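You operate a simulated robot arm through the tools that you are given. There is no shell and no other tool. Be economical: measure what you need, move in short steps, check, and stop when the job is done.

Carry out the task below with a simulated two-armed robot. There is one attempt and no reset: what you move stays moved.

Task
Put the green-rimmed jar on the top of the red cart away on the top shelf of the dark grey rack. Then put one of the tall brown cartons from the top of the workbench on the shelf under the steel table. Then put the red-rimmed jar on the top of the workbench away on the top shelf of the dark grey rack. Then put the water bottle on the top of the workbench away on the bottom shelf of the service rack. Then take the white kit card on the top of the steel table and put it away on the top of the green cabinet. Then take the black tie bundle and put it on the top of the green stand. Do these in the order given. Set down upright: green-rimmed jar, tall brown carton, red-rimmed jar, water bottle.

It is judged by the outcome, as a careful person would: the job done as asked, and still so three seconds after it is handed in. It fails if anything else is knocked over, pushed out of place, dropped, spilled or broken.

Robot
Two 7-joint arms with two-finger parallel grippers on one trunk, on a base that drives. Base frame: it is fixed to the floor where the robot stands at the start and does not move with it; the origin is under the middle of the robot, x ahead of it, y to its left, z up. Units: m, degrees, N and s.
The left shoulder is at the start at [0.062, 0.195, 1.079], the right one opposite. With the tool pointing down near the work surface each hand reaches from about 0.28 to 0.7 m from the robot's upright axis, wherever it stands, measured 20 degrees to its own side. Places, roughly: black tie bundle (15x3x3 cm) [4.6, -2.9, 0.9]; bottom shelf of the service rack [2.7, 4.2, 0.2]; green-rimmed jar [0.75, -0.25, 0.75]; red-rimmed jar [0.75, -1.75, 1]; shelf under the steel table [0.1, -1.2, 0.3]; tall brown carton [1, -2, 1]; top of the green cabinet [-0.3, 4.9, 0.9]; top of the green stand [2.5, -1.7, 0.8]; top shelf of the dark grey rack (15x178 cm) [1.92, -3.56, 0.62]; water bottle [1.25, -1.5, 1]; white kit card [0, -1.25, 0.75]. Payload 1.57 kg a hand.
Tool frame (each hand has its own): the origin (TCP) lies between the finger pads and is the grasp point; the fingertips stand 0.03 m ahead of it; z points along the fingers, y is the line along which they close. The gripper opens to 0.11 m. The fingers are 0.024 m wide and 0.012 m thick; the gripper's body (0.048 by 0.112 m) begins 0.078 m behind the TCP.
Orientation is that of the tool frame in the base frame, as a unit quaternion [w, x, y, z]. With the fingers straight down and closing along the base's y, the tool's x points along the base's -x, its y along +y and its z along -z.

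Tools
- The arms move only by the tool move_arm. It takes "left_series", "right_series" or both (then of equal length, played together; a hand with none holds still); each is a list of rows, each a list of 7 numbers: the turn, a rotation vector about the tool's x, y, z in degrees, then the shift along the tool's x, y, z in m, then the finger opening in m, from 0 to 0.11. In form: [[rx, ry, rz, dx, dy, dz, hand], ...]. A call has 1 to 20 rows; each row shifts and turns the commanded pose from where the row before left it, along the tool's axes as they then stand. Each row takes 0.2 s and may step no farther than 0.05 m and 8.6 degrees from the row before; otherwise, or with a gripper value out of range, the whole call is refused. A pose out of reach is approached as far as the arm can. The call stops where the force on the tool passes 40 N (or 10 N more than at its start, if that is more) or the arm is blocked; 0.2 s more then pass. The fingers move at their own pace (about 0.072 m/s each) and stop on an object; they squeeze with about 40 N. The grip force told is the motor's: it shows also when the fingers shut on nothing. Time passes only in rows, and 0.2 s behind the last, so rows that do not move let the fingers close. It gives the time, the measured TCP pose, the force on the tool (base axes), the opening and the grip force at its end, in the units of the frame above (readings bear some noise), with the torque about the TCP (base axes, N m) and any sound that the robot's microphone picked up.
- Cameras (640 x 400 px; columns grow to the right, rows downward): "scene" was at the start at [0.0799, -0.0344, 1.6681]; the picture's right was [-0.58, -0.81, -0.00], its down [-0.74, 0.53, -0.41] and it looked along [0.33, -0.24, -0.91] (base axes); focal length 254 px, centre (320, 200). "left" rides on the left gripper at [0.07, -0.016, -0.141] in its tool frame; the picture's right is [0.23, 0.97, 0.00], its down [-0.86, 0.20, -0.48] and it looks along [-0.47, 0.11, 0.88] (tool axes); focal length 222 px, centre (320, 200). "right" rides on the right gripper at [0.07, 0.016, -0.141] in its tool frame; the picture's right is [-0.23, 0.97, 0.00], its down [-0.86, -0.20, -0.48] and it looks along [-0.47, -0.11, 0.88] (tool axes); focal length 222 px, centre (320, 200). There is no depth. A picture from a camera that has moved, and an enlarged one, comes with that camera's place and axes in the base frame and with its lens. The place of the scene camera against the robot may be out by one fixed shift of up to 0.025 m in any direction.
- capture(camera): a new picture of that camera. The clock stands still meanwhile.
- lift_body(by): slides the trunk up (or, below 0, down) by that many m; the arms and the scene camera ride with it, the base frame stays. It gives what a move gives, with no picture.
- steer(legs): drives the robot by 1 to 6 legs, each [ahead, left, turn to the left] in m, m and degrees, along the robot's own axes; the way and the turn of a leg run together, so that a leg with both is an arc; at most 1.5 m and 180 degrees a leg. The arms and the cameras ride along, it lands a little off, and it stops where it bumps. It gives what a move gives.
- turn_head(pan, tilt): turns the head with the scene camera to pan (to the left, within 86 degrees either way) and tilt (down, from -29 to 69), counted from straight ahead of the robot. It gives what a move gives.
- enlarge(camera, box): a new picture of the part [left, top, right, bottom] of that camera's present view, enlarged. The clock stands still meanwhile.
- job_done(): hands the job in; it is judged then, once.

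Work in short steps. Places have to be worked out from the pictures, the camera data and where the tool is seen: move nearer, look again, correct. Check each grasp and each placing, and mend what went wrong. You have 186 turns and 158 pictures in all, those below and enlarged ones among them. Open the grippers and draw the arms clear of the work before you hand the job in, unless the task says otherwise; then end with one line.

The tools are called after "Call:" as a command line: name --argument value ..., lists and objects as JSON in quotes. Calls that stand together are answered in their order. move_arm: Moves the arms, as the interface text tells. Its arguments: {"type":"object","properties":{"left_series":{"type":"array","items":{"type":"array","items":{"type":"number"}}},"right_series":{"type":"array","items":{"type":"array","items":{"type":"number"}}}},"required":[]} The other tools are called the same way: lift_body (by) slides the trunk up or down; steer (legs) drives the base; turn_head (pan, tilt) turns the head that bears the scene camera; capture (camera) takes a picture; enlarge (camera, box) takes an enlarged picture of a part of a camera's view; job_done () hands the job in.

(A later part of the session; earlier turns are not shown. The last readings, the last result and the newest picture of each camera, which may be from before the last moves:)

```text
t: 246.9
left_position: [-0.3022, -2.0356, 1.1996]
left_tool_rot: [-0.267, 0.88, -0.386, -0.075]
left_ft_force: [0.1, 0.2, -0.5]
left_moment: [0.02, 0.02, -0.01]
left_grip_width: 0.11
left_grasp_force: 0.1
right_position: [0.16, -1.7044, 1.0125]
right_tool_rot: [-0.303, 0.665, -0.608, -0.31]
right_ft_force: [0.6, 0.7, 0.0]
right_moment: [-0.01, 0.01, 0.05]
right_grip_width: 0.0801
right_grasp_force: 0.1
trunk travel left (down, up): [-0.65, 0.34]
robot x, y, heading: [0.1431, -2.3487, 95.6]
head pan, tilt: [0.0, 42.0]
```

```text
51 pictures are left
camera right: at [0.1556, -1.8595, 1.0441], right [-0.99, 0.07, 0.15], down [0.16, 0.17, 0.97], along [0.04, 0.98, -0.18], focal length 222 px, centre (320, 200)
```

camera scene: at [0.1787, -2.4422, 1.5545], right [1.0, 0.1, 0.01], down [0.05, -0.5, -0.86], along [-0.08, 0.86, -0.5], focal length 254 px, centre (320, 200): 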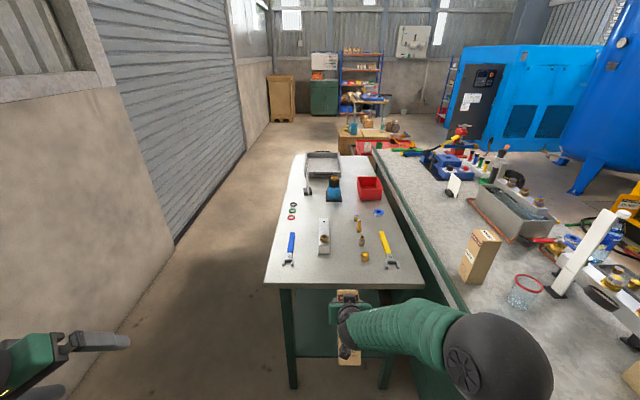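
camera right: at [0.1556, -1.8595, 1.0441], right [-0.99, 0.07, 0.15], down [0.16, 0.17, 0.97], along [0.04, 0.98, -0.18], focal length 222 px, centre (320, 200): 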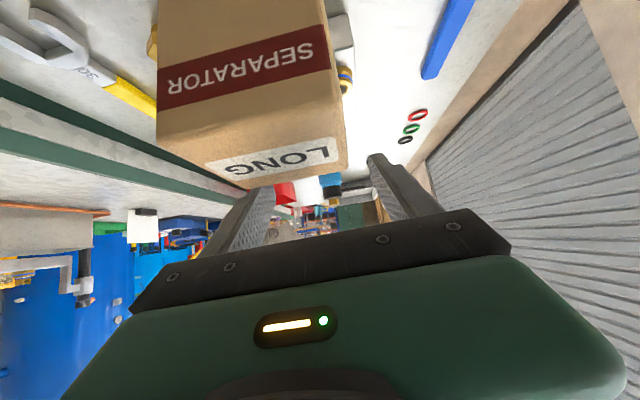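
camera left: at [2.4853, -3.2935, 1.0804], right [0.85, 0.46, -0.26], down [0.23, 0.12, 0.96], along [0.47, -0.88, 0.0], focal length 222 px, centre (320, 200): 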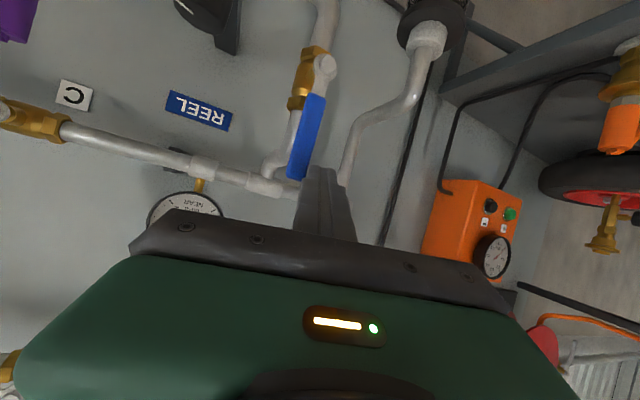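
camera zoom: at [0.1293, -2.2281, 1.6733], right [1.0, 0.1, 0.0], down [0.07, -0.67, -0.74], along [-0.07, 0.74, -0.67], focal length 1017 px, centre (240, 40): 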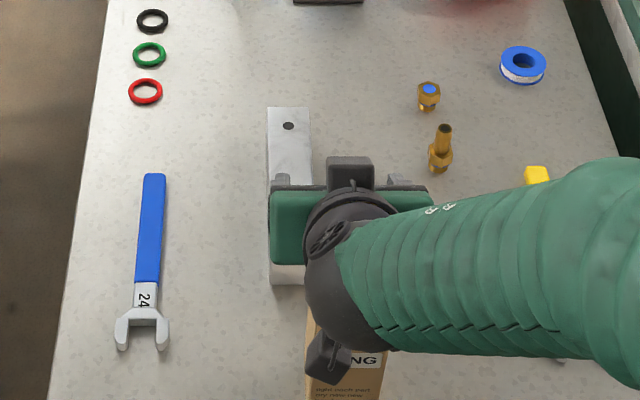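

It rocked and is settling upright on the table. Raise clear, back off and view it.

Call:
lift_body --by 0.12

Call:
steer --legs '[[-0.22, 0, 0]]'

Call:
lift_body --by -0.2

Call:
capture --camera "right"

Call:
enlarge --camera "scene" --box '[240, 120, 440, 245]'

```text
t: 248.4
left_position: [-0.3032, -2.0357, 1.3186]
left_tool_rot: [-0.267, 0.879, -0.387, -0.074]
left_ft_force: [-0.8, 0.1, -0.1]
left_moment: [0.0, 0.04, 0.0]
left_grip_width: 0.1101
left_grasp_force: 0.1
right_position: [0.1624, -1.7055, 1.1327]
right_tool_rot: [-0.304, 0.664, -0.608, -0.311]
right_ft_force: [0.4, 0.3, 1.0]
right_moment: [-0.04, 0.01, 0.01]
right_grip_width: 0.0798
right_grasp_force: 0.1
trunk travel left (down, up): [-0.77, 0.22]
robot x, y, heading: [0.1453, -2.3464, 95.7]
head pan, tilt: [0.0, 42.0]
```

```text
t: 250.1
left_position: [-0.2803, -2.2449, 1.3179]
left_tool_rot: [-0.266, 0.879, -0.39, -0.072]
left_ft_force: [-0.8, 0.7, 0.3]
left_moment: [0.0, 0.03, -0.01]
left_grip_width: 0.1103
left_grasp_force: 0.0
right_position: [0.184, -1.9158, 1.1302]
right_tool_rot: [-0.304, 0.663, -0.61, -0.309]
right_ft_force: [0.3, 0.1, 0.6]
right_moment: [0.01, -0.02, 0.02]
right_grip_width: 0.0802
right_grasp_force: 0.0
trunk travel left (down, up): [-0.77, 0.22]
robot x, y, heading: [0.1628, -2.5619, 95.2]
head pan, tilt: [0.0, 42.0]
```

```text
t: 252.2
left_position: [-0.2802, -2.2517, 1.1193]
left_tool_rot: [-0.269, 0.878, -0.39, -0.074]
left_ft_force: [-0.1, -0.7, -0.1]
left_moment: [-0.02, -0.02, -0.01]
left_grip_width: 0.11
left_grasp_force: 0.1
right_position: [0.1843, -1.9235, 0.9336]
right_tool_rot: [-0.305, 0.663, -0.609, -0.31]
right_ft_force: [0.0, -0.6, -0.3]
right_moment: [0.01, 0.01, 0.0]
right_grip_width: 0.08
right_grasp_force: 0.0
trunk travel left (down, up): [-0.57, 0.42]
robot x, y, heading: [0.1623, -2.5619, 95.4]
head pan, tilt: [0.0, 42.0]
```

```text
50 pictures are left
camera right: at [0.1783, -2.0762, 0.9646], right [-0.99, 0.07, 0.15], down [0.16, 0.17, 0.97], along [0.04, 0.98, -0.18], focal length 222 px, centre (320, 200)
```

right: 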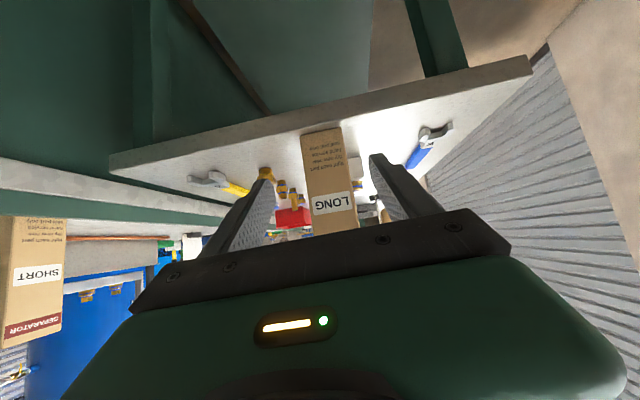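

```text
3.20 times, centred on (340, 182) of scene
camera zoom: at [0.1506, -2.4437, 1.5933], right [1.0, 0.09, 0.0], down [0.06, -0.67, -0.74], along [-0.07, 0.74, -0.67], focal length 814 px, centre (256, 256)
```

zoom: 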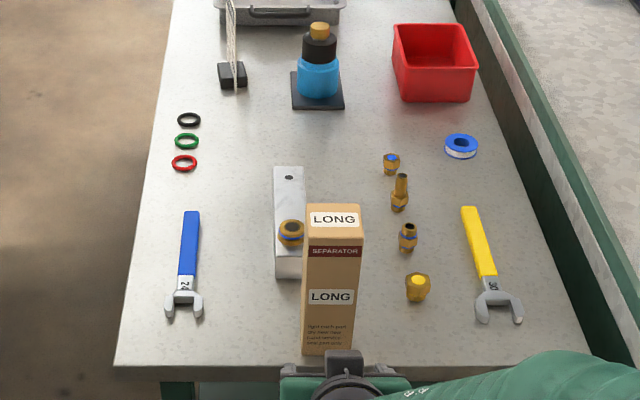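

The carton stands neatly upright at (0.176,-1.735) on the table, z≈0.82. Regrasp it: open wide, lower 2 cm, drive in 0.187.

Call:
lift_body --by -0.02

Call:
move_arm --right_series '[[0, 0, 0, 0, 0, 0, 0.11], [0, 0, 0, 0, 0, 0, 0.11]]'

Call:
steer --legs '[[0.185, -0.011, 0]]'

Call:
capture --camera "right"

```text
t: 252.9
left_position: [-0.2805, -2.2502, 1.0999]
left_tool_rot: [-0.269, 0.877, -0.39, -0.074]
left_ft_force: [0.0, 0.7, -0.7]
left_moment: [0.03, 0.0, -0.01]
left_grip_width: 0.1099
left_grasp_force: 0.1
right_position: [0.1843, -1.9212, 0.9125]
right_tool_rot: [-0.306, 0.663, -0.609, -0.31]
right_ft_force: [1.1, 0.9, -0.2]
right_moment: [-0.02, 0.01, -0.01]
right_grip_width: 0.0797
right_grasp_force: 0.1
trunk travel left (down, up): [-0.55, 0.44]
robot x, y, heading: [0.1637, -2.5659, 95.7]
head pan, tilt: [0.0, 42.0]
```

```text
t: 253.5
left_position: [-0.2807, -2.2515, 1.0994]
left_tool_rot: [-0.268, 0.878, -0.389, -0.073]
left_ft_force: [-0.2, -0.2, 0.4]
left_moment: [-0.02, 0.02, 0.02]
left_grip_width: 0.11
left_grasp_force: 0.0
right_position: [0.1831, -1.9211, 0.9134]
right_tool_rot: [-0.305, 0.663, -0.609, -0.311]
right_ft_force: [-0.1, -0.1, 0.0]
right_moment: [0.0, -0.01, -0.03]
right_grip_width: 0.1102
right_grasp_force: 0.0
trunk travel left (down, up): [-0.55, 0.44]
robot x, y, heading: [0.162, -2.5619, 95.0]
head pan, tilt: [0.0, 42.0]
```

```text
t: 255.1
left_position: [-0.2866, -2.0643, 1.0999]
left_tool_rot: [-0.268, 0.878, -0.389, -0.073]
left_ft_force: [0.7, 0.3, 0.2]
left_moment: [0.0, -0.01, 0.02]
left_grip_width: 0.1099
left_grasp_force: 0.1
right_position: [0.1786, -1.735, 0.9138]
right_tool_rot: [-0.306, 0.662, -0.609, -0.31]
right_ft_force: [-0.5, 0.0, 0.0]
right_moment: [-0.03, 0.03, 0.01]
right_grip_width: 0.1103
right_grasp_force: 0.1
trunk travel left (down, up): [-0.55, 0.44]
robot x, y, heading: [0.1587, -2.3734, 95.2]
head pan, tilt: [0.0, 42.0]
```

```text
48 pictures are left
camera right: at [0.1717, -1.8896, 0.9448], right [-0.99, 0.07, 0.15], down [0.16, 0.17, 0.97], along [0.04, 0.98, -0.18], focal length 222 px, centre (320, 200)
```

right: 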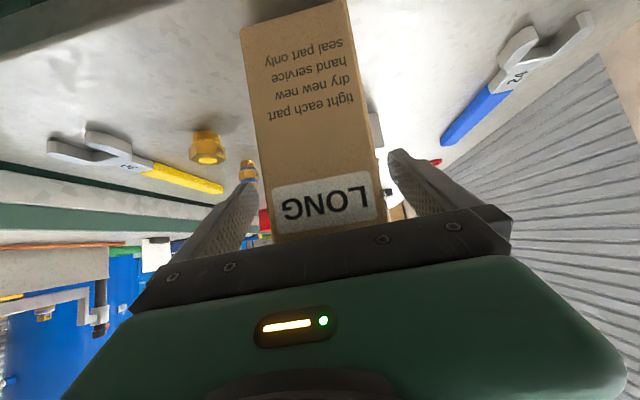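

Centred. Close, lift and back out, then go down to shelf level.

Call:
move_arm --right_series '[[0, 0, 0, 0, 0, 0, 0.03], [0, 0, 0, 0, 0, 0, 0.03], [0, 0, 0, 0, 0, 0, 0.03], [0, 0, 0, 0, 0, 0, 0.03], [0, 0, 0, 0, 0, 0, 0.03]]'

Call:
lift_body --by 0.04

Call:
steer --legs '[[-0.33, 0.04, 0]]'

Call:
lift_body --by -0.4

Call:
lift_body --by -0.1

Call:
capture --camera "right"

```text
t: 256.2
left_position: [-0.2871, -2.0647, 1.1003]
left_tool_rot: [-0.268, 0.878, -0.389, -0.074]
left_ft_force: [0.0, 0.5, -0.4]
left_moment: [0.03, 0.0, -0.02]
left_grip_width: 0.1102
left_grasp_force: 0.0
right_position: [0.1771, -1.7354, 0.9149]
right_tool_rot: [-0.305, 0.663, -0.609, -0.31]
right_ft_force: [-0.9, -0.5, 4.1]
right_moment: [-0.08, 0.38, 0.01]
right_grip_width: 0.0604
right_grasp_force: 39.8
trunk travel left (down, up): [-0.55, 0.44]
robot x, y, heading: [0.1579, -2.3756, 95.3]
head pan, tilt: [0.0, 42.0]
```

```text
t: 257.1
left_position: [-0.2859, -2.0631, 1.1396]
left_tool_rot: [-0.267, 0.879, -0.389, -0.074]
left_ft_force: [-0.2, 0.0, -0.3]
left_moment: [-0.01, 0.01, 0.0]
left_grip_width: 0.1099
left_grasp_force: 0.0
right_position: [0.1784, -1.7342, 0.9532]
right_tool_rot: [-0.305, 0.663, -0.61, -0.31]
right_ft_force: [0.7, 0.3, -2.9]
right_moment: [0.02, 0.03, 0.03]
right_grip_width: 0.0603
right_grasp_force: 40.4
trunk travel left (down, up): [-0.59, 0.4]
robot x, y, heading: [0.1552, -2.377, 95.3]
head pan, tilt: [0.0, 42.0]
```

```text
t: 259.2
left_position: [-0.2945, -2.3918, 1.1392]
left_tool_rot: [-0.267, 0.878, -0.389, -0.074]
left_ft_force: [-0.1, 0.5, 0.1]
left_moment: [-0.02, 0.0, -0.04]
left_grip_width: 0.1097
left_grasp_force: 0.1
right_position: [0.1693, -2.063, 0.9538]
right_tool_rot: [-0.304, 0.664, -0.609, -0.311]
right_ft_force: [-0.3, 0.0, -2.6]
right_moment: [0.01, -0.04, 0.03]
right_grip_width: 0.0602
right_grasp_force: 39.3
trunk travel left (down, up): [-0.59, 0.4]
robot x, y, heading: [0.1536, -2.7035, 95.7]
head pan, tilt: [0.0, 42.0]
```

```text
t: 263.1
left_position: [-0.2948, -2.3948, 0.7384]
left_tool_rot: [-0.272, 0.878, -0.388, -0.071]
left_ft_force: [-0.5, -0.4, -0.8]
left_moment: [0.05, 0.02, 0.03]
left_grip_width: 0.1097
left_grasp_force: 0.0
right_position: [0.1692, -2.0672, 0.5543]
right_tool_rot: [-0.305, 0.663, -0.609, -0.31]
right_ft_force: [0.3, -0.3, -3.1]
right_moment: [0.03, 0.0, -0.02]
right_grip_width: 0.06
right_grasp_force: 39.9
trunk travel left (down, up): [-0.19, 0.8]
robot x, y, heading: [0.1496, -2.7042, 95.5]
head pan, tilt: [0.0, 42.0]
```

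```text
t: 264.4
left_position: [-0.2951, -2.3943, 0.6393]
left_tool_rot: [-0.272, 0.878, -0.388, -0.072]
left_ft_force: [0.0, -0.8, 0.4]
left_moment: [-0.02, 0.0, 0.02]
left_grip_width: 0.1101
left_grasp_force: 0.1
right_position: [0.1705, -2.0651, 0.4535]
right_tool_rot: [-0.305, 0.663, -0.609, -0.31]
right_ft_force: [-0.8, 0.1, -2.3]
right_moment: [0.05, -0.04, -0.01]
right_grip_width: 0.0599
right_grasp_force: 40.1
trunk travel left (down, up): [-0.09, 0.9]
robot x, y, heading: [0.1492, -2.7052, 95.2]
head pan, tilt: [0.0, 42.0]
```

```text
47 pictures are left
camera right: at [0.164, -2.2197, 0.4844], right [-0.99, 0.07, 0.15], down [0.16, 0.17, 0.97], along [0.04, 0.98, -0.18], focal length 222 px, centre (320, 200)
```

right: 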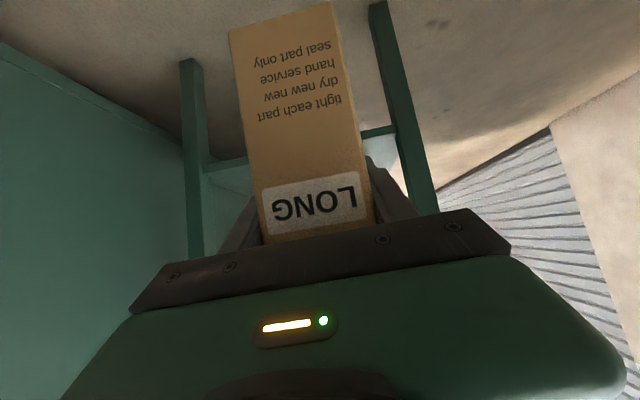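

Carton is upright in the grip, bottom ≈0.12 below TCP (z≈0.334). Raise 2 cm, drive in under the table, then lower in 1 cm steps watching force.

Call:
lift_body --by 0.025

Call:
steer --legs '[[0.42, 0, 0]]'

Call:
capture --camera "right"

Call:
lift_body --by -0.025

Call:
lift_body --by -0.012

```text
t: 265.1
left_position: [-0.2952, -2.3949, 0.6638]
left_tool_rot: [-0.271, 0.878, -0.387, -0.071]
left_ft_force: [0.0, 0.5, 0.6]
left_moment: [0.01, 0.02, 0.01]
left_grip_width: 0.1101
left_grasp_force: 0.1
right_position: [0.1683, -2.0671, 0.4797]
right_tool_rot: [-0.306, 0.662, -0.609, -0.311]
right_ft_force: [0.1, 0.1, -3.0]
right_moment: [0.06, 0.0, 0.01]
right_grip_width: 0.06
right_grasp_force: 40.3
trunk travel left (down, up): [-0.115, 0.875]
robot x, y, heading: [0.1498, -2.7031, 95.5]
head pan, tilt: [0.0, 42.0]
```

```text
t: 267.7
left_position: [-0.3413, -1.9833, 0.6631]
left_tool_rot: [-0.272, 0.88, -0.383, -0.073]
left_ft_force: [0.0, 0.6, -0.6]
left_moment: [0.02, 0.04, -0.01]
left_grip_width: 0.1099
left_grasp_force: 0.0
right_position: [0.1214, -1.649, 0.4793]
right_tool_rot: [-0.303, 0.666, -0.606, -0.312]
right_ft_force: [-0.3, 0.6, -4.1]
right_moment: [0.04, -0.01, -0.02]
right_grip_width: 0.0599
right_grasp_force: 40.3
trunk travel left (down, up): [-0.115, 0.875]
robot x, y, heading: [0.1084, -2.2847, 96.0]
head pan, tilt: [0.0, 42.0]
```

```text
46 pictures are left
camera right: at [0.117, -1.8028, 0.5098], right [-0.99, 0.06, 0.15], down [0.16, 0.17, 0.97], along [0.03, 0.98, -0.18], focal length 222 px, centre (320, 200)
```

right: 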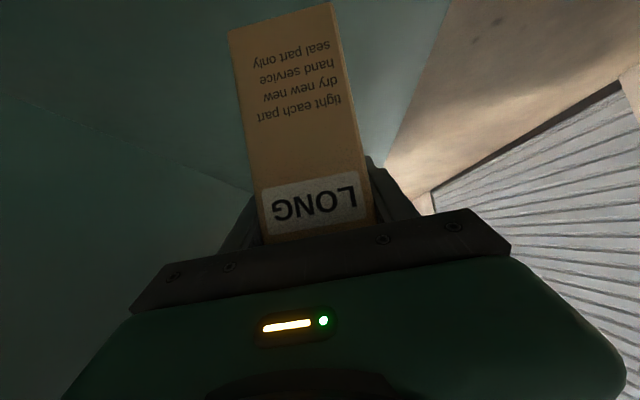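

```text
t: 268.4
left_position: [-0.3402, -1.9852, 0.6386]
left_tool_rot: [-0.272, 0.88, -0.382, -0.073]
left_ft_force: [0.6, -0.4, -0.1]
left_moment: [-0.01, 0.0, 0.08]
left_grip_width: 0.1102
left_grasp_force: 0.0
right_position: [0.1211, -1.6491, 0.4545]
right_tool_rot: [-0.303, 0.667, -0.605, -0.313]
right_ft_force: [0.0, -1.0, -2.6]
right_moment: [0.06, -0.01, 0.03]
right_grip_width: 0.06
right_grasp_force: 40.3
trunk travel left (down, up): [-0.09, 0.9]
robot x, y, heading: [0.1085, -2.2863, 96.0]
head pan, tilt: [0.0, 42.0]
```

```text
t: 269.0
left_position: [-0.3396, -1.9851, 0.6268]
left_tool_rot: [-0.273, 0.88, -0.382, -0.072]
left_ft_force: [-0.4, 0.8, -0.5]
left_moment: [0.02, 0.0, 0.01]
left_grip_width: 0.1102
left_grasp_force: 0.0
right_position: [0.1213, -1.6482, 0.4411]
right_tool_rot: [-0.304, 0.666, -0.606, -0.312]
right_ft_force: [0.9, 0.4, -3.1]
right_moment: [0.06, -0.01, 0.02]
right_grip_width: 0.0599
right_grasp_force: 39.6
trunk travel left (down, up): [-0.078, 0.912]
robot x, y, heading: [0.1077, -2.2878, 96.0]
head pan, tilt: [0.0, 42.0]
```

Call:
lift_body --by -0.01

Call:
lift_body --by -0.007

```text
t: 269.6
left_position: [-0.3419, -1.9834, 0.6171]
left_tool_rot: [-0.273, 0.88, -0.383, -0.072]
left_ft_force: [-1.0, 0.4, -0.4]
left_moment: [0.03, -0.02, -0.02]
left_grip_width: 0.1102
left_grasp_force: 0.0
right_position: [0.1214, -1.6494, 0.4325]
right_tool_rot: [-0.304, 0.666, -0.606, -0.313]
right_ft_force: [0.1, 0.7, -3.5]
right_moment: [0.09, 0.0, 0.01]
right_grip_width: 0.06
right_grasp_force: 40.0
trunk travel left (down, up): [-0.068, 0.922]
robot x, y, heading: [0.1056, -2.2867, 95.9]
head pan, tilt: [0.0, 42.0]
```

```text
t: 270.1
left_position: [-0.341, -1.9846, 0.6097]
left_tool_rot: [-0.273, 0.88, -0.383, -0.073]
left_ft_force: [0.1, -0.3, 0.0]
left_moment: [-0.01, -0.02, -0.01]
left_grip_width: 0.1098
left_grasp_force: 0.0
right_position: [0.1212, -1.6494, 0.4252]
right_tool_rot: [-0.304, 0.666, -0.606, -0.312]
right_ft_force: [0.0, 0.1, -3.6]
right_moment: [0.01, -0.02, 0.0]
right_grip_width: 0.0597
right_grasp_force: 40.1
trunk travel left (down, up): [-0.061, 0.929]
robot x, y, heading: [0.1055, -2.2876, 95.9]
head pan, tilt: [0.0, 42.0]
```

Still free (force −3.5 N is the carton's weight). Continue in 6 mm steps.

Call:
lift_body --by -0.006

Call:
lift_body --by -0.006

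Call:
capture --camera "right"

```text
t: 270.7
left_position: [-0.3407, -1.9844, 0.6053]
left_tool_rot: [-0.273, 0.88, -0.382, -0.072]
left_ft_force: [-0.1, -0.4, 0.4]
left_moment: [-0.01, -0.02, -0.02]
left_grip_width: 0.1103
left_grasp_force: 0.1
right_position: [0.1205, -1.6493, 0.4197]
right_tool_rot: [-0.304, 0.666, -0.606, -0.312]
right_ft_force: [-0.5, 0.1, -2.6]
right_moment: [0.04, 0.02, -0.02]
right_grip_width: 0.0599
right_grasp_force: 39.7
trunk travel left (down, up): [-0.055, 0.935]
robot x, y, heading: [0.1085, -2.2931, 96.1]
head pan, tilt: [0.0, 42.0]
```

```text
t: 271.2
left_position: [-0.3401, -1.9849, 0.5992]
left_tool_rot: [-0.273, 0.88, -0.383, -0.073]
left_ft_force: [0.4, 0.8, 0.6]
left_moment: [0.01, 0.04, 0.01]
left_grip_width: 0.1099
left_grasp_force: 0.0
right_position: [0.1212, -1.6498, 0.4138]
right_tool_rot: [-0.303, 0.667, -0.604, -0.313]
right_ft_force: [-0.2, -0.5, -2.8]
right_moment: [0.06, 0.0, 0.0]
right_grip_width: 0.0599
right_grasp_force: 40.2
trunk travel left (down, up): [-0.049, 0.941]
robot x, y, heading: [0.1082, -2.2873, 96.1]
head pan, tilt: [0.0, 42.0]
```

```text
45 pictures are left
camera right: at [0.1172, -1.8035, 0.4442], right [-0.99, 0.06, 0.15], down [0.16, 0.17, 0.97], along [0.03, 0.98, -0.18], focal length 222 px, centre (320, 200)
```

right: 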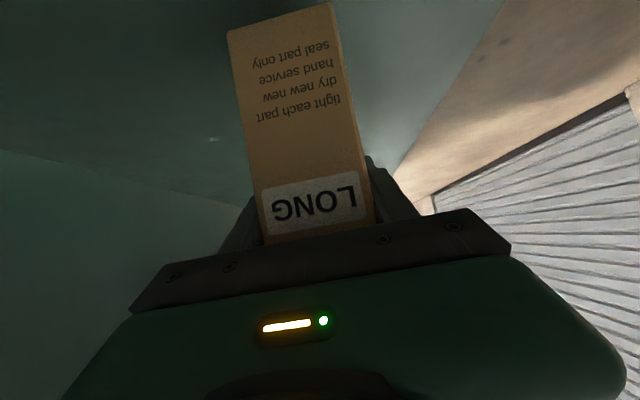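

Call:
lift_body --by -0.006

Call:
lift_body --by -0.006

Call:
lift_body --by -0.006

```text
t: 271.8
left_position: [-0.34, -1.9834, 0.5922]
left_tool_rot: [-0.273, 0.88, -0.383, -0.072]
left_ft_force: [-0.2, 1.1, -0.4]
left_moment: [0.01, 0.01, 0.02]
left_grip_width: 0.1099
left_grasp_force: 0.0
right_position: [0.121, -1.6484, 0.407]
right_tool_rot: [-0.304, 0.665, -0.606, -0.311]
right_ft_force: [0.3, 0.6, -3.1]
right_moment: [0.05, -0.01, 0.0]
right_grip_width: 0.0599
right_grasp_force: 40.1
trunk travel left (down, up): [-0.043, 0.947]
robot x, y, heading: [0.1092, -2.287, 96.1]
head pan, tilt: [0.0, 42.0]
```

```text
t: 272.4
left_position: [-0.34, -1.984, 0.5865]
left_tool_rot: [-0.273, 0.88, -0.383, -0.072]
left_ft_force: [-0.6, 0.0, -0.4]
left_moment: [0.01, 0.0, 0.01]
left_grip_width: 0.11
left_grasp_force: 0.1
right_position: [0.1205, -1.6489, 0.4016]
right_tool_rot: [-0.303, 0.667, -0.605, -0.312]
right_ft_force: [0.0, 0.2, -3.2]
right_moment: [0.08, -0.02, 0.0]
right_grip_width: 0.06
right_grasp_force: 40.2
trunk travel left (down, up): [-0.037, 0.953]
robot x, y, heading: [0.1083, -2.2877, 96.0]
head pan, tilt: [0.0, 42.0]
```

```text
t: 272.9
left_position: [-0.34, -1.9828, 0.5803]
left_tool_rot: [-0.272, 0.88, -0.383, -0.072]
left_ft_force: [-0.6, 0.2, 0.2]
left_moment: [-0.01, -0.02, 0.02]
left_grip_width: 0.1099
left_grasp_force: 0.0
right_position: [0.1214, -1.6487, 0.396]
right_tool_rot: [-0.303, 0.666, -0.606, -0.312]
right_ft_force: [0.2, 0.2, -3.5]
right_moment: [0.06, 0.01, 0.02]
right_grip_width: 0.0599
right_grasp_force: 40.3
trunk travel left (down, up): [-0.031, 0.959]
robot x, y, heading: [0.1071, -2.288, 95.8]
head pan, tilt: [0.0, 42.0]
```

Call:
lift_body --by -0.006

Call:
lift_body --by -0.006

Call:
lift_body --by -0.006

```text
t: 273.4
left_position: [-0.3406, -1.9861, 0.576]
left_tool_rot: [-0.274, 0.88, -0.382, -0.073]
left_ft_force: [-0.6, 0.4, 0.1]
left_moment: [0.0, -0.03, -0.01]
left_grip_width: 0.11
left_grasp_force: 0.0
right_position: [0.1209, -1.6477, 0.3953]
right_tool_rot: [-0.307, 0.664, -0.604, -0.316]
right_ft_force: [2.1, -4.6, 24.3]
right_moment: [-0.49, 0.59, 0.13]
right_grip_width: 0.0599
right_grasp_force: 39.3
trunk travel left (down, up): [-0.025, 0.965]
robot x, y, heading: [0.1069, -2.2872, 96.2]
head pan, tilt: [0.0, 42.0]
```

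```text
t: 273.9
left_position: [-0.3404, -1.9847, 0.5705]
left_tool_rot: [-0.274, 0.879, -0.383, -0.072]
left_ft_force: [-0.7, 0.6, -0.4]
left_moment: [-0.01, -0.01, 0.02]
left_grip_width: 0.1101
left_grasp_force: 0.1
right_position: [0.1182, -1.6462, 0.3944]
right_tool_rot: [-0.31, 0.662, -0.603, -0.319]
right_ft_force: [-0.5, -3.1, 17.6]
right_moment: [-0.06, 0.61, -0.01]
right_grip_width: 0.0598
right_grasp_force: 40.6
trunk travel left (down, up): [-0.021, 0.969]
robot x, y, heading: [0.1064, -2.2917, 96.0]
head pan, tilt: [0.0, 42.0]
stopped: the force on the tool passed its limit at 44 N (the readings are from after the stop); the commanded pose is now the measured one
```

```text
t: 274.3
left_position: [-0.3397, -1.9851, 0.5659]
left_tool_rot: [-0.273, 0.88, -0.382, -0.071]
left_ft_force: [-0.4, 0.7, -0.5]
left_moment: [0.01, -0.01, -0.04]
left_grip_width: 0.1096
left_grasp_force: 0.0
right_position: [0.1197, -1.6435, 0.3939]
right_tool_rot: [-0.312, 0.66, -0.603, -0.322]
right_ft_force: [-0.2, -1.3, 16.1]
right_moment: [-0.07, 0.59, 0.06]
right_grip_width: 0.0599
right_grasp_force: 39.8
trunk travel left (down, up): [-0.016, 0.974]
robot x, y, heading: [0.1074, -2.2851, 95.9]
head pan, tilt: [0.0, 42.0]
stopped: the force on the tool passed its limit at 41 N (the readings are from after the stop); the commanded pose is now the measured one
```

Contact at TCP z≈0.395; carton rests on the shelf. Open slowly, check, then back out.

Call:
move_arm --right_series '[[0, 0, 0, 0, 0, 0, 0.061], [0, 0, 0, 0, 0, 0, 0.065], [0, 0, 0, 0, 0, 0, 0.08], [0, 0, 0, 0, 0, 0, 0.11], [0, 0, 0, 0, 0, 0, 0.11], [0, 0, 0, 0, 0, 0, 0.11]]'

Call:
capture --camera "right"

```text
t: 275.7
left_position: [-0.34, -1.9844, 0.5656]
left_tool_rot: [-0.273, 0.88, -0.382, -0.072]
left_ft_force: [-1.1, 0.1, 1.0]
left_moment: [-0.03, -0.03, 0.01]
left_grip_width: 0.1101
left_grasp_force: 0.1
right_position: [0.1197, -1.6443, 0.3904]
right_tool_rot: [-0.31, 0.662, -0.603, -0.319]
right_ft_force: [-0.4, -0.4, -0.1]
right_moment: [0.05, -0.01, 0.03]
right_grip_width: 0.1101
right_grasp_force: 0.0
trunk travel left (down, up): [-0.016, 0.974]
robot x, y, heading: [0.1065, -2.2928, 95.8]
head pan, tilt: [0.0, 42.0]
```

```text
44 pictures are left
camera right: at [0.1158, -1.7999, 0.4175], right [-0.99, 0.06, 0.16], down [0.16, 0.15, 0.98], along [0.03, 0.99, -0.16], focal length 222 px, centre (320, 200)
```

right: 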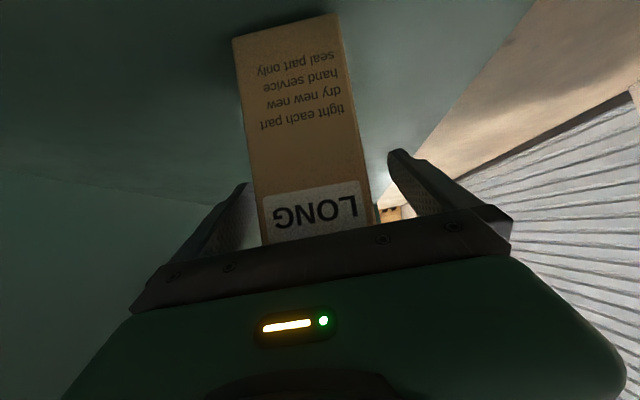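

The carton stands upright on the shelf. Back out, raise, then reorganise: right arm aside, left arm to a clean 50° tilted pose for the red jar.

Call:
steer --legs '[[-0.45, 0, 0]]'

Call:
lift_body --by 0.4

Call:
move_arm --left_series '[[0.4, -3.1, 7.5, 0, 0, 0, 0.11], [0.4, -3.1, 7.5, 0, 0, 0, 0.11], [0.4, -3.1, 7.5, 0, 0, 0, 0.11], [0.4, -3.1, 7.5, 0, 0, 0, 0.11], [0.4, -3.1, 7.5, 0, 0, 0, 0.11], [0.4, -3.1, 7.5, 0, 0, 0, 0.11]]' --right_series '[[0, 4, 0, 0, -0.04, -0.02, 0.11], [0, 4, 0, 0, -0.04, -0.02, 0.11], [0, 4, 0, 0, -0.04, -0.02, 0.11], [0, 4, 0, 0, -0.04, -0.02, 0.11], [0, 4, 0, 0, -0.04, -0.02, 0.11], [0, 4, 0, 0, -0.04, -0.02, 0.11]]'

```text
t: 278.4
left_position: [-0.294, -2.4291, 0.5661]
left_tool_rot: [-0.272, 0.88, -0.382, -0.072]
left_ft_force: [-0.2, -0.3, -0.4]
left_moment: [0.01, -0.02, 0.01]
left_grip_width: 0.1098
left_grasp_force: 0.0
right_position: [0.1657, -2.0894, 0.3895]
right_tool_rot: [-0.31, 0.662, -0.603, -0.32]
right_ft_force: [-0.2, 0.6, 0.9]
right_moment: [0.0, -0.02, 0.01]
right_grip_width: 0.1099
right_grasp_force: 0.1
trunk travel left (down, up): [-0.016, 0.974]
robot x, y, heading: [0.1547, -2.7337, 96.2]
head pan, tilt: [0.0, 42.0]
```

```text
t: 282.3
left_position: [-0.2935, -2.4292, 0.9657]
left_tool_rot: [-0.273, 0.88, -0.382, -0.072]
left_ft_force: [0.1, 0.3, 0.1]
left_moment: [-0.01, 0.03, -0.05]
left_grip_width: 0.1101
left_grasp_force: 0.0
right_position: [0.1649, -2.089, 0.7897]
right_tool_rot: [-0.31, 0.662, -0.603, -0.32]
right_ft_force: [-0.6, -0.3, 0.2]
right_moment: [-0.01, 0.02, 0.01]
right_grip_width: 0.1098
right_grasp_force: 0.1
trunk travel left (down, up): [-0.416, 0.574]
robot x, y, heading: [0.1547, -2.7339, 96.1]
head pan, tilt: [0.0, 42.0]
```

```text
t: 283.7
left_position: [-0.2954, -2.4306, 0.9674]
left_tool_rot: [-0.325, 0.638, -0.63, -0.302]
left_ft_force: [0.8, 0.2, 0.0]
left_moment: [0.03, 0.0, 0.01]
left_grip_width: 0.1099
left_grasp_force: 0.0
right_position: [0.4081, -2.1496, 0.883]
right_tool_rot: [-0.176, 0.715, -0.654, -0.175]
right_ft_force: [0.0, 0.3, 0.3]
right_moment: [0.0, 0.05, 0.03]
right_grip_width: 0.1099
right_grasp_force: 0.0
trunk travel left (down, up): [-0.416, 0.574]
robot x, y, heading: [0.1581, -2.731, 96.2]
head pan, tilt: [0.0, 42.0]
```

Left orientation is clean now. Bring the left hand forward/inward and the right hand back.

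Call:
move_arm --left_series '[[0, 0, 0, -0.0215, -0.037, 0.0255, 0.11], [0, 0, 0, -0.0215, -0.037, 0.0255, 0.11], [0, 0, 0, -0.0215, -0.037, 0.0255, 0.11], [0, 0, 0, -0.0215, -0.037, 0.0255, 0.11], [0, 0, 0, -0.0215, -0.037, 0.0255, 0.11], [0, 0, 0, -0.0215, -0.035, 0.0255, 0.11]]' --right_series '[[0, 6, 0, 0.033, -0.01, -0.018, 0.11], [0, 6, 0, 0.033, -0.01, -0.018, 0.11], [0, 6, 0, 0.033, -0.01, -0.018, 0.11], [0, 6, 0, 0.033, -0.01, -0.018, 0.11], [0, 5, 0, 0, 0, 0, 0.11], [0, 0, 0, 0, 0, 0, 0.11]]'

Call:
steer --legs '[[0, -0.72, -5]]'

Call:
turn_head --pan 0 --tilt 45

Call:
capture --camera "scene"

```text
t: 284.1
left_position: [-0.2856, -2.4199, 0.9739]
left_tool_rot: [-0.393, 0.656, -0.565, -0.308]
left_ft_force: [0.7, -0.2, 0.3]
left_moment: [0.0, -0.01, 0.02]
left_grip_width: 0.11
left_grasp_force: 0.1
right_position: [0.4236, -2.1873, 0.8834]
right_tool_rot: [-0.141, 0.722, -0.663, -0.136]
right_ft_force: [0.2, 0.7, 1.2]
right_moment: [0.02, 0.01, -0.02]
right_grip_width: 0.1101
right_grasp_force: 0.2
trunk travel left (down, up): [-0.416, 0.574]
robot x, y, heading: [0.1556, -2.7338, 96.3]
head pan, tilt: [0.0, 42.0]
stopped in row 2 (left hand): the arm was blocked; the commanded pose is now the measured one
```

```text
t: 285.7
left_position: [-0.1614, -2.4063, 0.9765]
left_tool_rot: [-0.415, 0.653, -0.555, -0.306]
left_ft_force: [0.4, -0.6, -0.1]
left_moment: [0.0, 0.02, 0.06]
left_grip_width: 0.11
left_grasp_force: 0.2
right_position: [0.5357, -2.1799, 0.8866]
right_tool_rot: [-0.135, 0.725, -0.66, -0.142]
right_ft_force: [-34.8, 4.2, 24.3]
right_moment: [0.2, -0.37, 0.73]
right_grip_width: 0.0816
right_grasp_force: 0.1
trunk travel left (down, up): [-0.416, 0.574]
robot x, y, heading: [0.2794, -2.7216, 95.3]
head pan, tilt: [0.0, 42.0]
stopped in leg 1: the force on the tool passed its limit at 50 N (the readings are from after the stop); the commanded pose is now the measured one
```

```text
t: 286.3
left_position: [-0.1647, -2.4047, 0.9745]
left_tool_rot: [-0.413, 0.653, -0.557, -0.304]
left_ft_force: [0.7, -0.3, -0.6]
left_moment: [0.0, 0.02, 0.01]
left_grip_width: 0.11
left_grasp_force: 0.2
right_position: [0.5362, -2.1804, 0.8845]
right_tool_rot: [-0.137, 0.725, -0.661, -0.138]
right_ft_force: [-35.3, 12.1, 29.1]
right_moment: [0.79, -0.56, 1.21]
right_grip_width: 0.08
right_grasp_force: 0.0
trunk travel left (down, up): [-0.416, 0.574]
robot x, y, heading: [0.2766, -2.7218, 94.9]
head pan, tilt: [0.0, 45.0]
```

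```text
43 pictures are left
camera scene: at [0.2512, -2.6066, 1.4359], right [1.0, 0.09, 0.01], down [0.07, -0.7, -0.71], along [-0.06, 0.7, -0.71], focal length 254 px, centre (320, 200)
```

scene: 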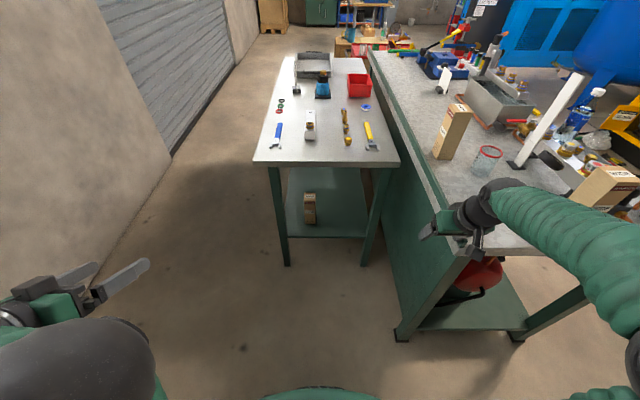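

The right fingers only brushed the bench lip; nothing moved. Step away, raise, and reset the left arm to a vertical pose (it is near joint limits), while retracting the right hand.

Call:
steer --legs '[[-0.1, 0.1, 0]]'

Call:
lift_body --by 0.3

Call:
move_arm --left_series '[[-1.5, 7.57, 0.46, 0, 0, 0, 0.11], [-1.5, 7.57, 0.46, 0, 0, 0, 0.11], [-1.5, 7.57, 0.46, 0, 0, 0, 0.11], [-1.5, 7.57, 0.46, 0, 0, 0, 0.11], [-1.5, 7.57, 0.46, 0, 0, 0, 0.11], [-1.5, 7.57, 0.46, 0, 0, 0, 0.11], [-1.5, 7.57, 0.46, 0, 0, 0, 0.11], [-1.5, 7.57, 0.46, 0, 0, 0, 0.11]]' --right_series '[[0, 5, 0, 0.033, -0.01, -0.018, 0.11], [0, 5, 0, 0.033, -0.01, -0.018, 0.11], [0, 5, 0, 0.033, -0.01, -0.01, 0.11], [0, 5, 0, 0.033, -0.01, 0, 0.11], [0, 5, 0, 0, 0, 0, 0.11], [0, 0, 0, 0, 0, 0, 0.11], [0, 0, 0, 0, 0, 0, 0.11], [0, 0, 0, 0, 0, 0, 0.11]]'

Call:
move_arm --left_series '[[0, 0, 0, -0.02, -0.04, 0, 0.11], [0, 0, 0, -0.02, -0.04, 0, 0.11], [0, 0, 0, -0.02, -0.04, 0, 0.11], [0, 0, 0, -0.02, -0.04, 0, 0.11], [0, 0, 0, -0.02, -0.04, 0, 0.11], [0, 0, 0, -0.02, -0.04, 0, 0.11]]'

```text
t: 287.7
left_position: [-0.2395, -2.5087, 0.9759]
left_tool_rot: [-0.398, 0.65, -0.57, -0.306]
left_ft_force: [0.2, -0.3, -0.5]
left_moment: [0.0, -0.01, -0.01]
left_grip_width: 0.1097
left_grasp_force: 0.1
right_position: [0.461, -2.2893, 0.8787]
right_tool_rot: [-0.13, 0.721, -0.667, -0.138]
right_ft_force: [0.4, -1.5, -0.6]
right_moment: [0.02, 0.02, 0.0]
right_grip_width: 0.1099
right_grasp_force: 0.0
trunk travel left (down, up): [-0.416, 0.574]
robot x, y, heading: [0.1868, -2.8283, 95.4]
head pan, tilt: [0.0, 45.0]
```

```text
t: 290.7
left_position: [-0.2443, -2.5091, 1.2743]
left_tool_rot: [-0.4, 0.652, -0.568, -0.303]
left_ft_force: [-1.1, 1.0, -0.2]
left_moment: [0.0, 0.02, -0.04]
left_grip_width: 0.1099
left_grasp_force: 0.1
right_position: [0.4549, -2.2907, 1.1803]
right_tool_rot: [-0.132, 0.722, -0.665, -0.136]
right_ft_force: [0.0, 0.4, 0.5]
right_moment: [0.01, 0.0, -0.04]
right_grip_width: 0.1098
right_grasp_force: 0.1
trunk travel left (down, up): [-0.716, 0.274]
robot x, y, heading: [0.1901, -2.8264, 95.1]
head pan, tilt: [0.0, 45.0]
```

```text
t: 292.5
left_position: [-0.244, -2.5064, 1.2702]
left_tool_rot: [0.02, 0.734, -0.678, -0.001]
left_ft_force: [0.6, 0.0, -1.3]
left_moment: [-0.02, -0.01, -0.03]
left_grip_width: 0.11
left_grasp_force: 0.0
right_position: [0.5061, -2.4244, 1.1907]
right_tool_rot: [0.016, 0.735, -0.678, 0.024]
right_ft_force: [0.3, -0.1, 0.5]
right_moment: [0.0, 0.04, 0.02]
right_grip_width: 0.1099
right_grasp_force: 0.1
trunk travel left (down, up): [-0.716, 0.274]
robot x, y, heading: [0.1917, -2.833, 95.5]
head pan, tilt: [0.0, 45.0]
```

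```text
t: 293.9
left_position: [-0.014, -2.3721, 1.2658]
left_tool_rot: [0.019, 0.734, -0.678, -0.002]
left_ft_force: [-0.5, -0.2, -0.2]
left_moment: [-0.02, 0.0, 0.01]
left_grip_width: 0.11
left_grasp_force: 0.0
right_position: [0.5092, -2.4253, 1.1912]
right_tool_rot: [0.016, 0.734, -0.678, 0.022]
right_ft_force: [0.0, 0.4, -0.2]
right_moment: [-0.01, 0.01, 0.04]
right_grip_width: 0.1099
right_grasp_force: 0.1
trunk travel left (down, up): [-0.716, 0.274]
robot x, y, heading: [0.1857, -2.8289, 95.2]
head pan, tilt: [0.0, 45.0]
```

Both arms are in clean vertical poses. Raise the right hand out of the way and drive so that the left hand is in line with the red jar.

Call:
move_arm --right_series '[[0, 0, 0, 0, 0, -0.04, 0.11], [0, 0, 0, 0, 0, -0.04, 0.11], [0, 0, 0, 0, 0, -0.04, 0.11], [0, 0, 0, 0, 0, -0.04, 0.11]]' --left_series '[[0, 0, 0, -0.03, 0, 0, 0.11], [0, -6, 0, -0.02, 0, 0, 0.11], [0, -6, 0, 0, 0, 0, 0.11], [0, -6, 0, 0, 0, 0, 0.11]]'

Call:
steer --legs '[[0.05, -0.765, 0], [0, 0, -3.2]]'

Call:
move_arm --left_series '[[0, -6, 0, 0, 0, 0, 0.11], [0, -6, 0, 0, 0, 0, 0.11], [0, -6, 0, 0, 0, 0, 0.11], [0, -6, 0, 0, 0, 0, 0.11], [0, -6, 0, 0, 0, 0, 0.11], [0, 0, 0, 0, 0, 0, 0.11]]'

Call:
lift_body --by -0.25

Call:
capture --camera "left"

Call:
enlarge --camera "scene" --box '[200, 80, 440, 230]'

```text
t: 294.9
left_position: [-0.0188, -2.3221, 1.2644]
left_tool_rot: [-0.091, 0.724, -0.673, -0.118]
left_ft_force: [0.2, 0.4, -0.4]
left_moment: [0.04, 0.02, 0.01]
left_grip_width: 0.1099
left_grasp_force: 0.2
right_position: [0.5057, -2.4203, 1.3518]
right_tool_rot: [0.015, 0.734, -0.679, 0.022]
right_ft_force: [0.0, 0.0, -0.1]
right_moment: [-0.02, -0.01, 0.03]
right_grip_width: 0.1101
right_grasp_force: 0.0
trunk travel left (down, up): [-0.716, 0.274]
robot x, y, heading: [0.1866, -2.8289, 95.1]
head pan, tilt: [0.0, 45.0]
```

```text
t: 299.4
left_position: [0.7689, -2.1886, 1.2632]
left_tool_rot: [-0.091, 0.706, -0.693, -0.115]
left_ft_force: [0.1, 1.2, 0.2]
left_moment: [-0.01, 0.01, -0.01]
left_grip_width: 0.11
left_grasp_force: 0.0
right_position: [1.2886, -2.3175, 1.3493]
right_tool_rot: [0.016, 0.714, -0.7, 0.021]
right_ft_force: [-0.4, 0.2, 0.1]
right_moment: [0.01, 0.0, -0.01]
right_grip_width: 0.1102
right_grasp_force: 0.1
trunk travel left (down, up): [-0.716, 0.274]
robot x, y, heading: [0.9427, -2.7061, 91.9]
head pan, tilt: [0.0, 45.0]
```

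```text
t: 300.8
left_position: [0.7663, -2.1902, 1.2642]
left_tool_rot: [-0.27, 0.652, -0.645, -0.293]
left_ft_force: [-0.4, 0.0, 0.0]
left_moment: [0.01, -0.01, -0.03]
left_grip_width: 0.11
left_grasp_force: 0.0
right_position: [1.286, -2.3189, 1.349]
right_tool_rot: [0.016, 0.714, -0.7, 0.022]
right_ft_force: [0.2, 0.4, -0.1]
right_moment: [-0.02, 0.02, 0.0]
right_grip_width: 0.1099
right_grasp_force: 0.2
trunk travel left (down, up): [-0.716, 0.274]
robot x, y, heading: [0.9453, -2.7079, 91.7]
head pan, tilt: [0.0, 45.0]
```

```text
t: 303.4
left_position: [0.7671, -2.1907, 1.0158]
left_tool_rot: [-0.269, 0.653, -0.645, -0.293]
left_ft_force: [-0.5, -0.5, -0.2]
left_moment: [0.0, 0.0, -0.01]
left_grip_width: 0.1101
left_grasp_force: 0.1
right_position: [1.2843, -2.3194, 1.1006]
right_tool_rot: [0.015, 0.714, -0.7, 0.022]
right_ft_force: [1.4, -1.0, 0.3]
right_moment: [0.0, 0.0, 0.0]
right_grip_width: 0.11
right_grasp_force: 0.1
trunk travel left (down, up): [-0.466, 0.524]
robot x, y, heading: [0.9467, -2.7091, 92.0]
head pan, tilt: [0.0, 45.0]
```

```text
42 pictures are left
camera left: at [0.7866, -2.3427, 1.0594], right [-0.97, -0.18, -0.14], down [-0.18, 0.23, 0.96], along [-0.14, 0.96, -0.26], focal length 222 px, centre (320, 200)
```

left: 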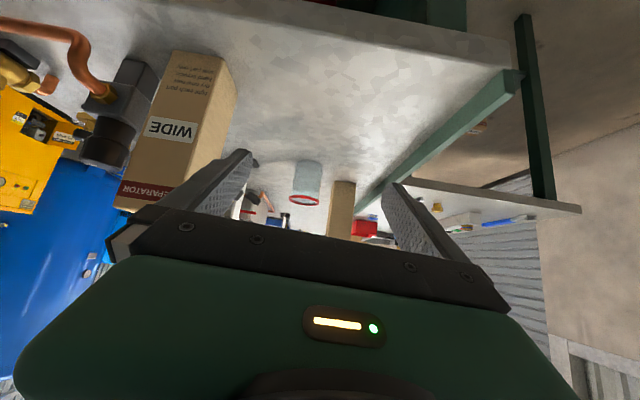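

```text
2.67 times, centred on (320, 155) of scene
camera zoom: at [0.9403, -2.5918, 1.4853], right [1.0, 0.03, 0.0], down [0.02, -0.71, -0.71], along [-0.03, 0.71, -0.71], focal length 678 px, centre (320, 320)
```

zoom: 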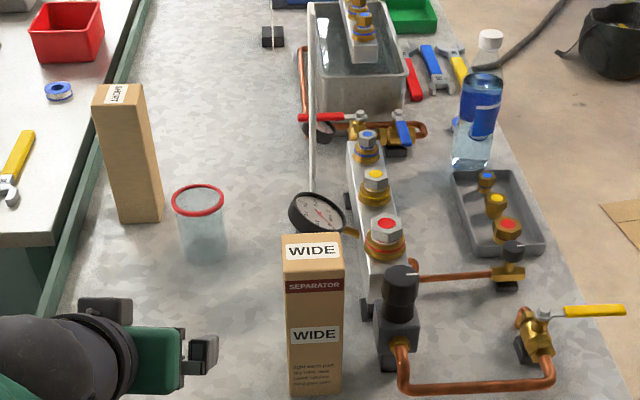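

Left hand tilted 47° and lined up. Zoom in the left view to pin down the jar.

Call:
enlarge --camera "left" --box '[240, 130, 400, 230]'

```text
4.00 times, centred on (320, 180) of left
camera zoom: at [0.7866, -2.3427, 1.0594], right [-0.97, -0.18, -0.14], down [-0.18, 0.23, 0.96], along [-0.14, 0.96, -0.26], focal length 888 px, centre (320, 280)
```

zoom: 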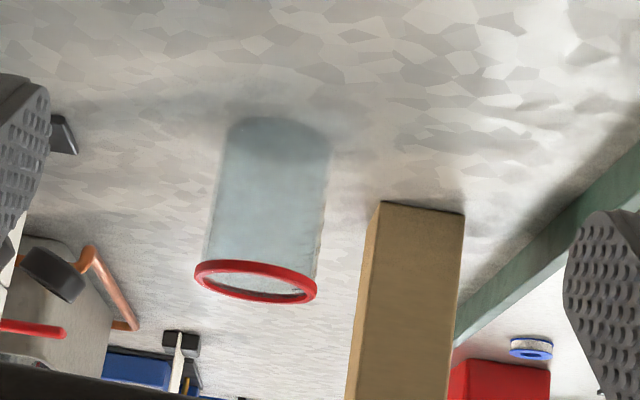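

Jar centre ≈ (0.752,-1.862), base 0.85, rim 0.94. Lower, drive 0.18, then reach the last 0.15 with the arm.

Call:
lift_body --by -0.105

Call:
steer --legs '[[0.18, 0, 0]]'

Call:
move_arm --left_series '[[0, 0, 0, -0.0204, 0.0018, 0.0217, 0.11], [0, 0, 0, -0.0204, 0.0018, 0.0217, 0.11], [0, 0, 0, -0.0204, 0.0018, 0.0217, 0.11], [0, 0, 0, -0.0204, 0.0018, 0.0217, 0.11], [0, 0, 0, 0, 0, 0, 0.11]]'

Call:
capture --camera "left"

```text
t: 304.8
left_position: [0.7667, -2.1914, 0.9097]
left_tool_rot: [-0.27, 0.652, -0.646, -0.293]
left_ft_force: [-0.8, -0.4, 0.6]
left_moment: [0.0, 0.01, 0.03]
left_grip_width: 0.1104
left_grasp_force: 0.1
right_position: [1.2844, -2.3197, 0.9966]
right_tool_rot: [0.015, 0.714, -0.699, 0.022]
right_ft_force: [-0.4, -0.1, 0.6]
right_moment: [0.0, 0.04, -0.02]
right_grip_width: 0.1099
right_grasp_force: 0.2
trunk travel left (down, up): [-0.361, 0.629]
robot x, y, heading: [0.9427, -2.7098, 91.9]
head pan, tilt: [0.0, 45.0]
```

```text
t: 306.3
left_position: [0.7604, -2.0119, 0.9074]
left_tool_rot: [-0.27, 0.651, -0.647, -0.292]
left_ft_force: [-0.3, 0.1, 0.1]
left_moment: [-0.02, 0.0, -0.02]
left_grip_width: 0.1099
left_grasp_force: 0.0
right_position: [1.279, -2.1417, 0.9949]
right_tool_rot: [0.016, 0.713, -0.7, 0.023]
right_ft_force: [-0.4, 0.6, -0.4]
right_moment: [-0.04, 0.01, 0.02]
right_grip_width: 0.1097
right_grasp_force: 0.1
trunk travel left (down, up): [-0.361, 0.629]
robot x, y, heading: [0.9401, -2.5302, 91.9]
head pan, tilt: [0.0, 45.0]
```

```text
t: 307.5
left_position: [0.7528, -1.8939, 0.9124]
left_tool_rot: [-0.27, 0.651, -0.646, -0.293]
left_ft_force: [0.6, -1.0, 0.2]
left_moment: [-0.01, 0.0, -0.02]
left_grip_width: 0.11
left_grasp_force: 0.1
right_position: [1.2793, -2.1432, 0.9948]
right_tool_rot: [0.015, 0.714, -0.7, 0.022]
right_ft_force: [-0.7, 0.3, 0.3]
right_moment: [0.03, 0.02, -0.02]
right_grip_width: 0.11
right_grasp_force: 0.1
trunk travel left (down, up): [-0.361, 0.629]
robot x, y, heading: [0.9379, -2.5292, 91.8]
head pan, tilt: [0.0, 45.0]
```

```text
39 pictures are left
camera left: at [0.772, -2.0459, 0.9569], right [-0.97, -0.17, -0.14], down [-0.18, 0.23, 0.96], along [-0.13, 0.96, -0.26], focal length 222 px, centre (320, 200)
```

left: 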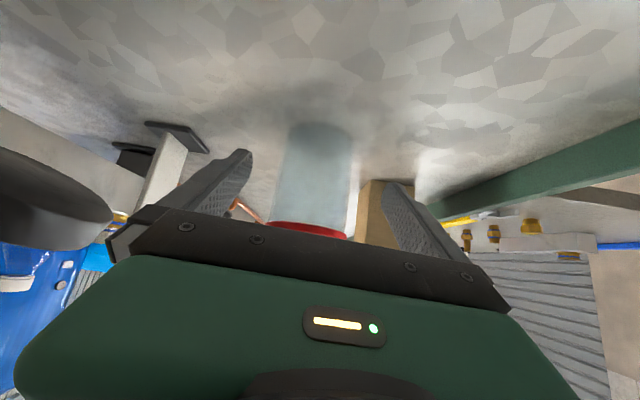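

Centred. Advance 3 cm, close, and lift with the trunk.

Call:
move_arm --left_series '[[0, 0, 0, -0.0102, 0, 0.011, 0.11], [0, 0, 0, -0.0102, 0, 0.011, 0.11], [0, 0, 0, 0, 0, 0, 0.03], [0, 0, 0, 0, 0, 0, 0.03], [0, 0, 0, 0, 0, 0, 0.03], [0, 0, 0, 0, 0, 0, 0.03], [0, 0, 0, 0, 0, 0, 0.03]]'

Call:
lift_body --by 0.25

Call:
capture --camera "left"

```text
t: 309.1
left_position: [0.7511, -1.8629, 0.9115]
left_tool_rot: [-0.27, 0.652, -0.646, -0.293]
left_ft_force: [-1.1, -0.1, 2.9]
left_moment: [0.08, -0.11, 0.03]
left_grip_width: 0.0645
left_grasp_force: 40.1
right_position: [1.2795, -2.1412, 0.9954]
right_tool_rot: [0.016, 0.713, -0.7, 0.022]
right_ft_force: [0.4, -0.1, 0.2]
right_moment: [-0.01, 0.03, -0.02]
right_grip_width: 0.1101
right_grasp_force: 0.1
trunk travel left (down, up): [-0.361, 0.629]
robot x, y, heading: [0.9416, -2.5294, 92.1]
head pan, tilt: [0.0, 45.0]
```

```text
t: 311.6
left_position: [0.7505, -1.8643, 1.1608]
left_tool_rot: [-0.269, 0.652, -0.646, -0.292]
left_ft_force: [0.0, 0.3, -0.1]
left_moment: [-0.01, 0.0, -0.02]
left_grip_width: 0.0644
left_grasp_force: 39.8
right_position: [1.28, -2.1415, 1.2456]
right_tool_rot: [0.017, 0.713, -0.701, 0.023]
right_ft_force: [-0.4, 0.6, -1.0]
right_moment: [0.0, 0.0, 0.01]
right_grip_width: 0.1098
right_grasp_force: 0.1
trunk travel left (down, up): [-0.611, 0.379]
robot x, y, heading: [0.939, -2.532, 91.8]
head pan, tilt: [0.0, 45.0]
```

```text
38 pictures are left
camera left: at [0.7702, -2.0153, 1.2051], right [-0.97, -0.17, -0.14], down [-0.18, 0.23, 0.96], along [-0.13, 0.96, -0.26], focal length 222 px, centre (320, 200)
```

left: 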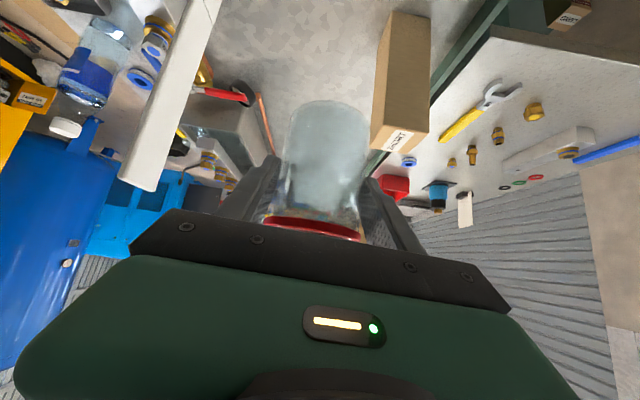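

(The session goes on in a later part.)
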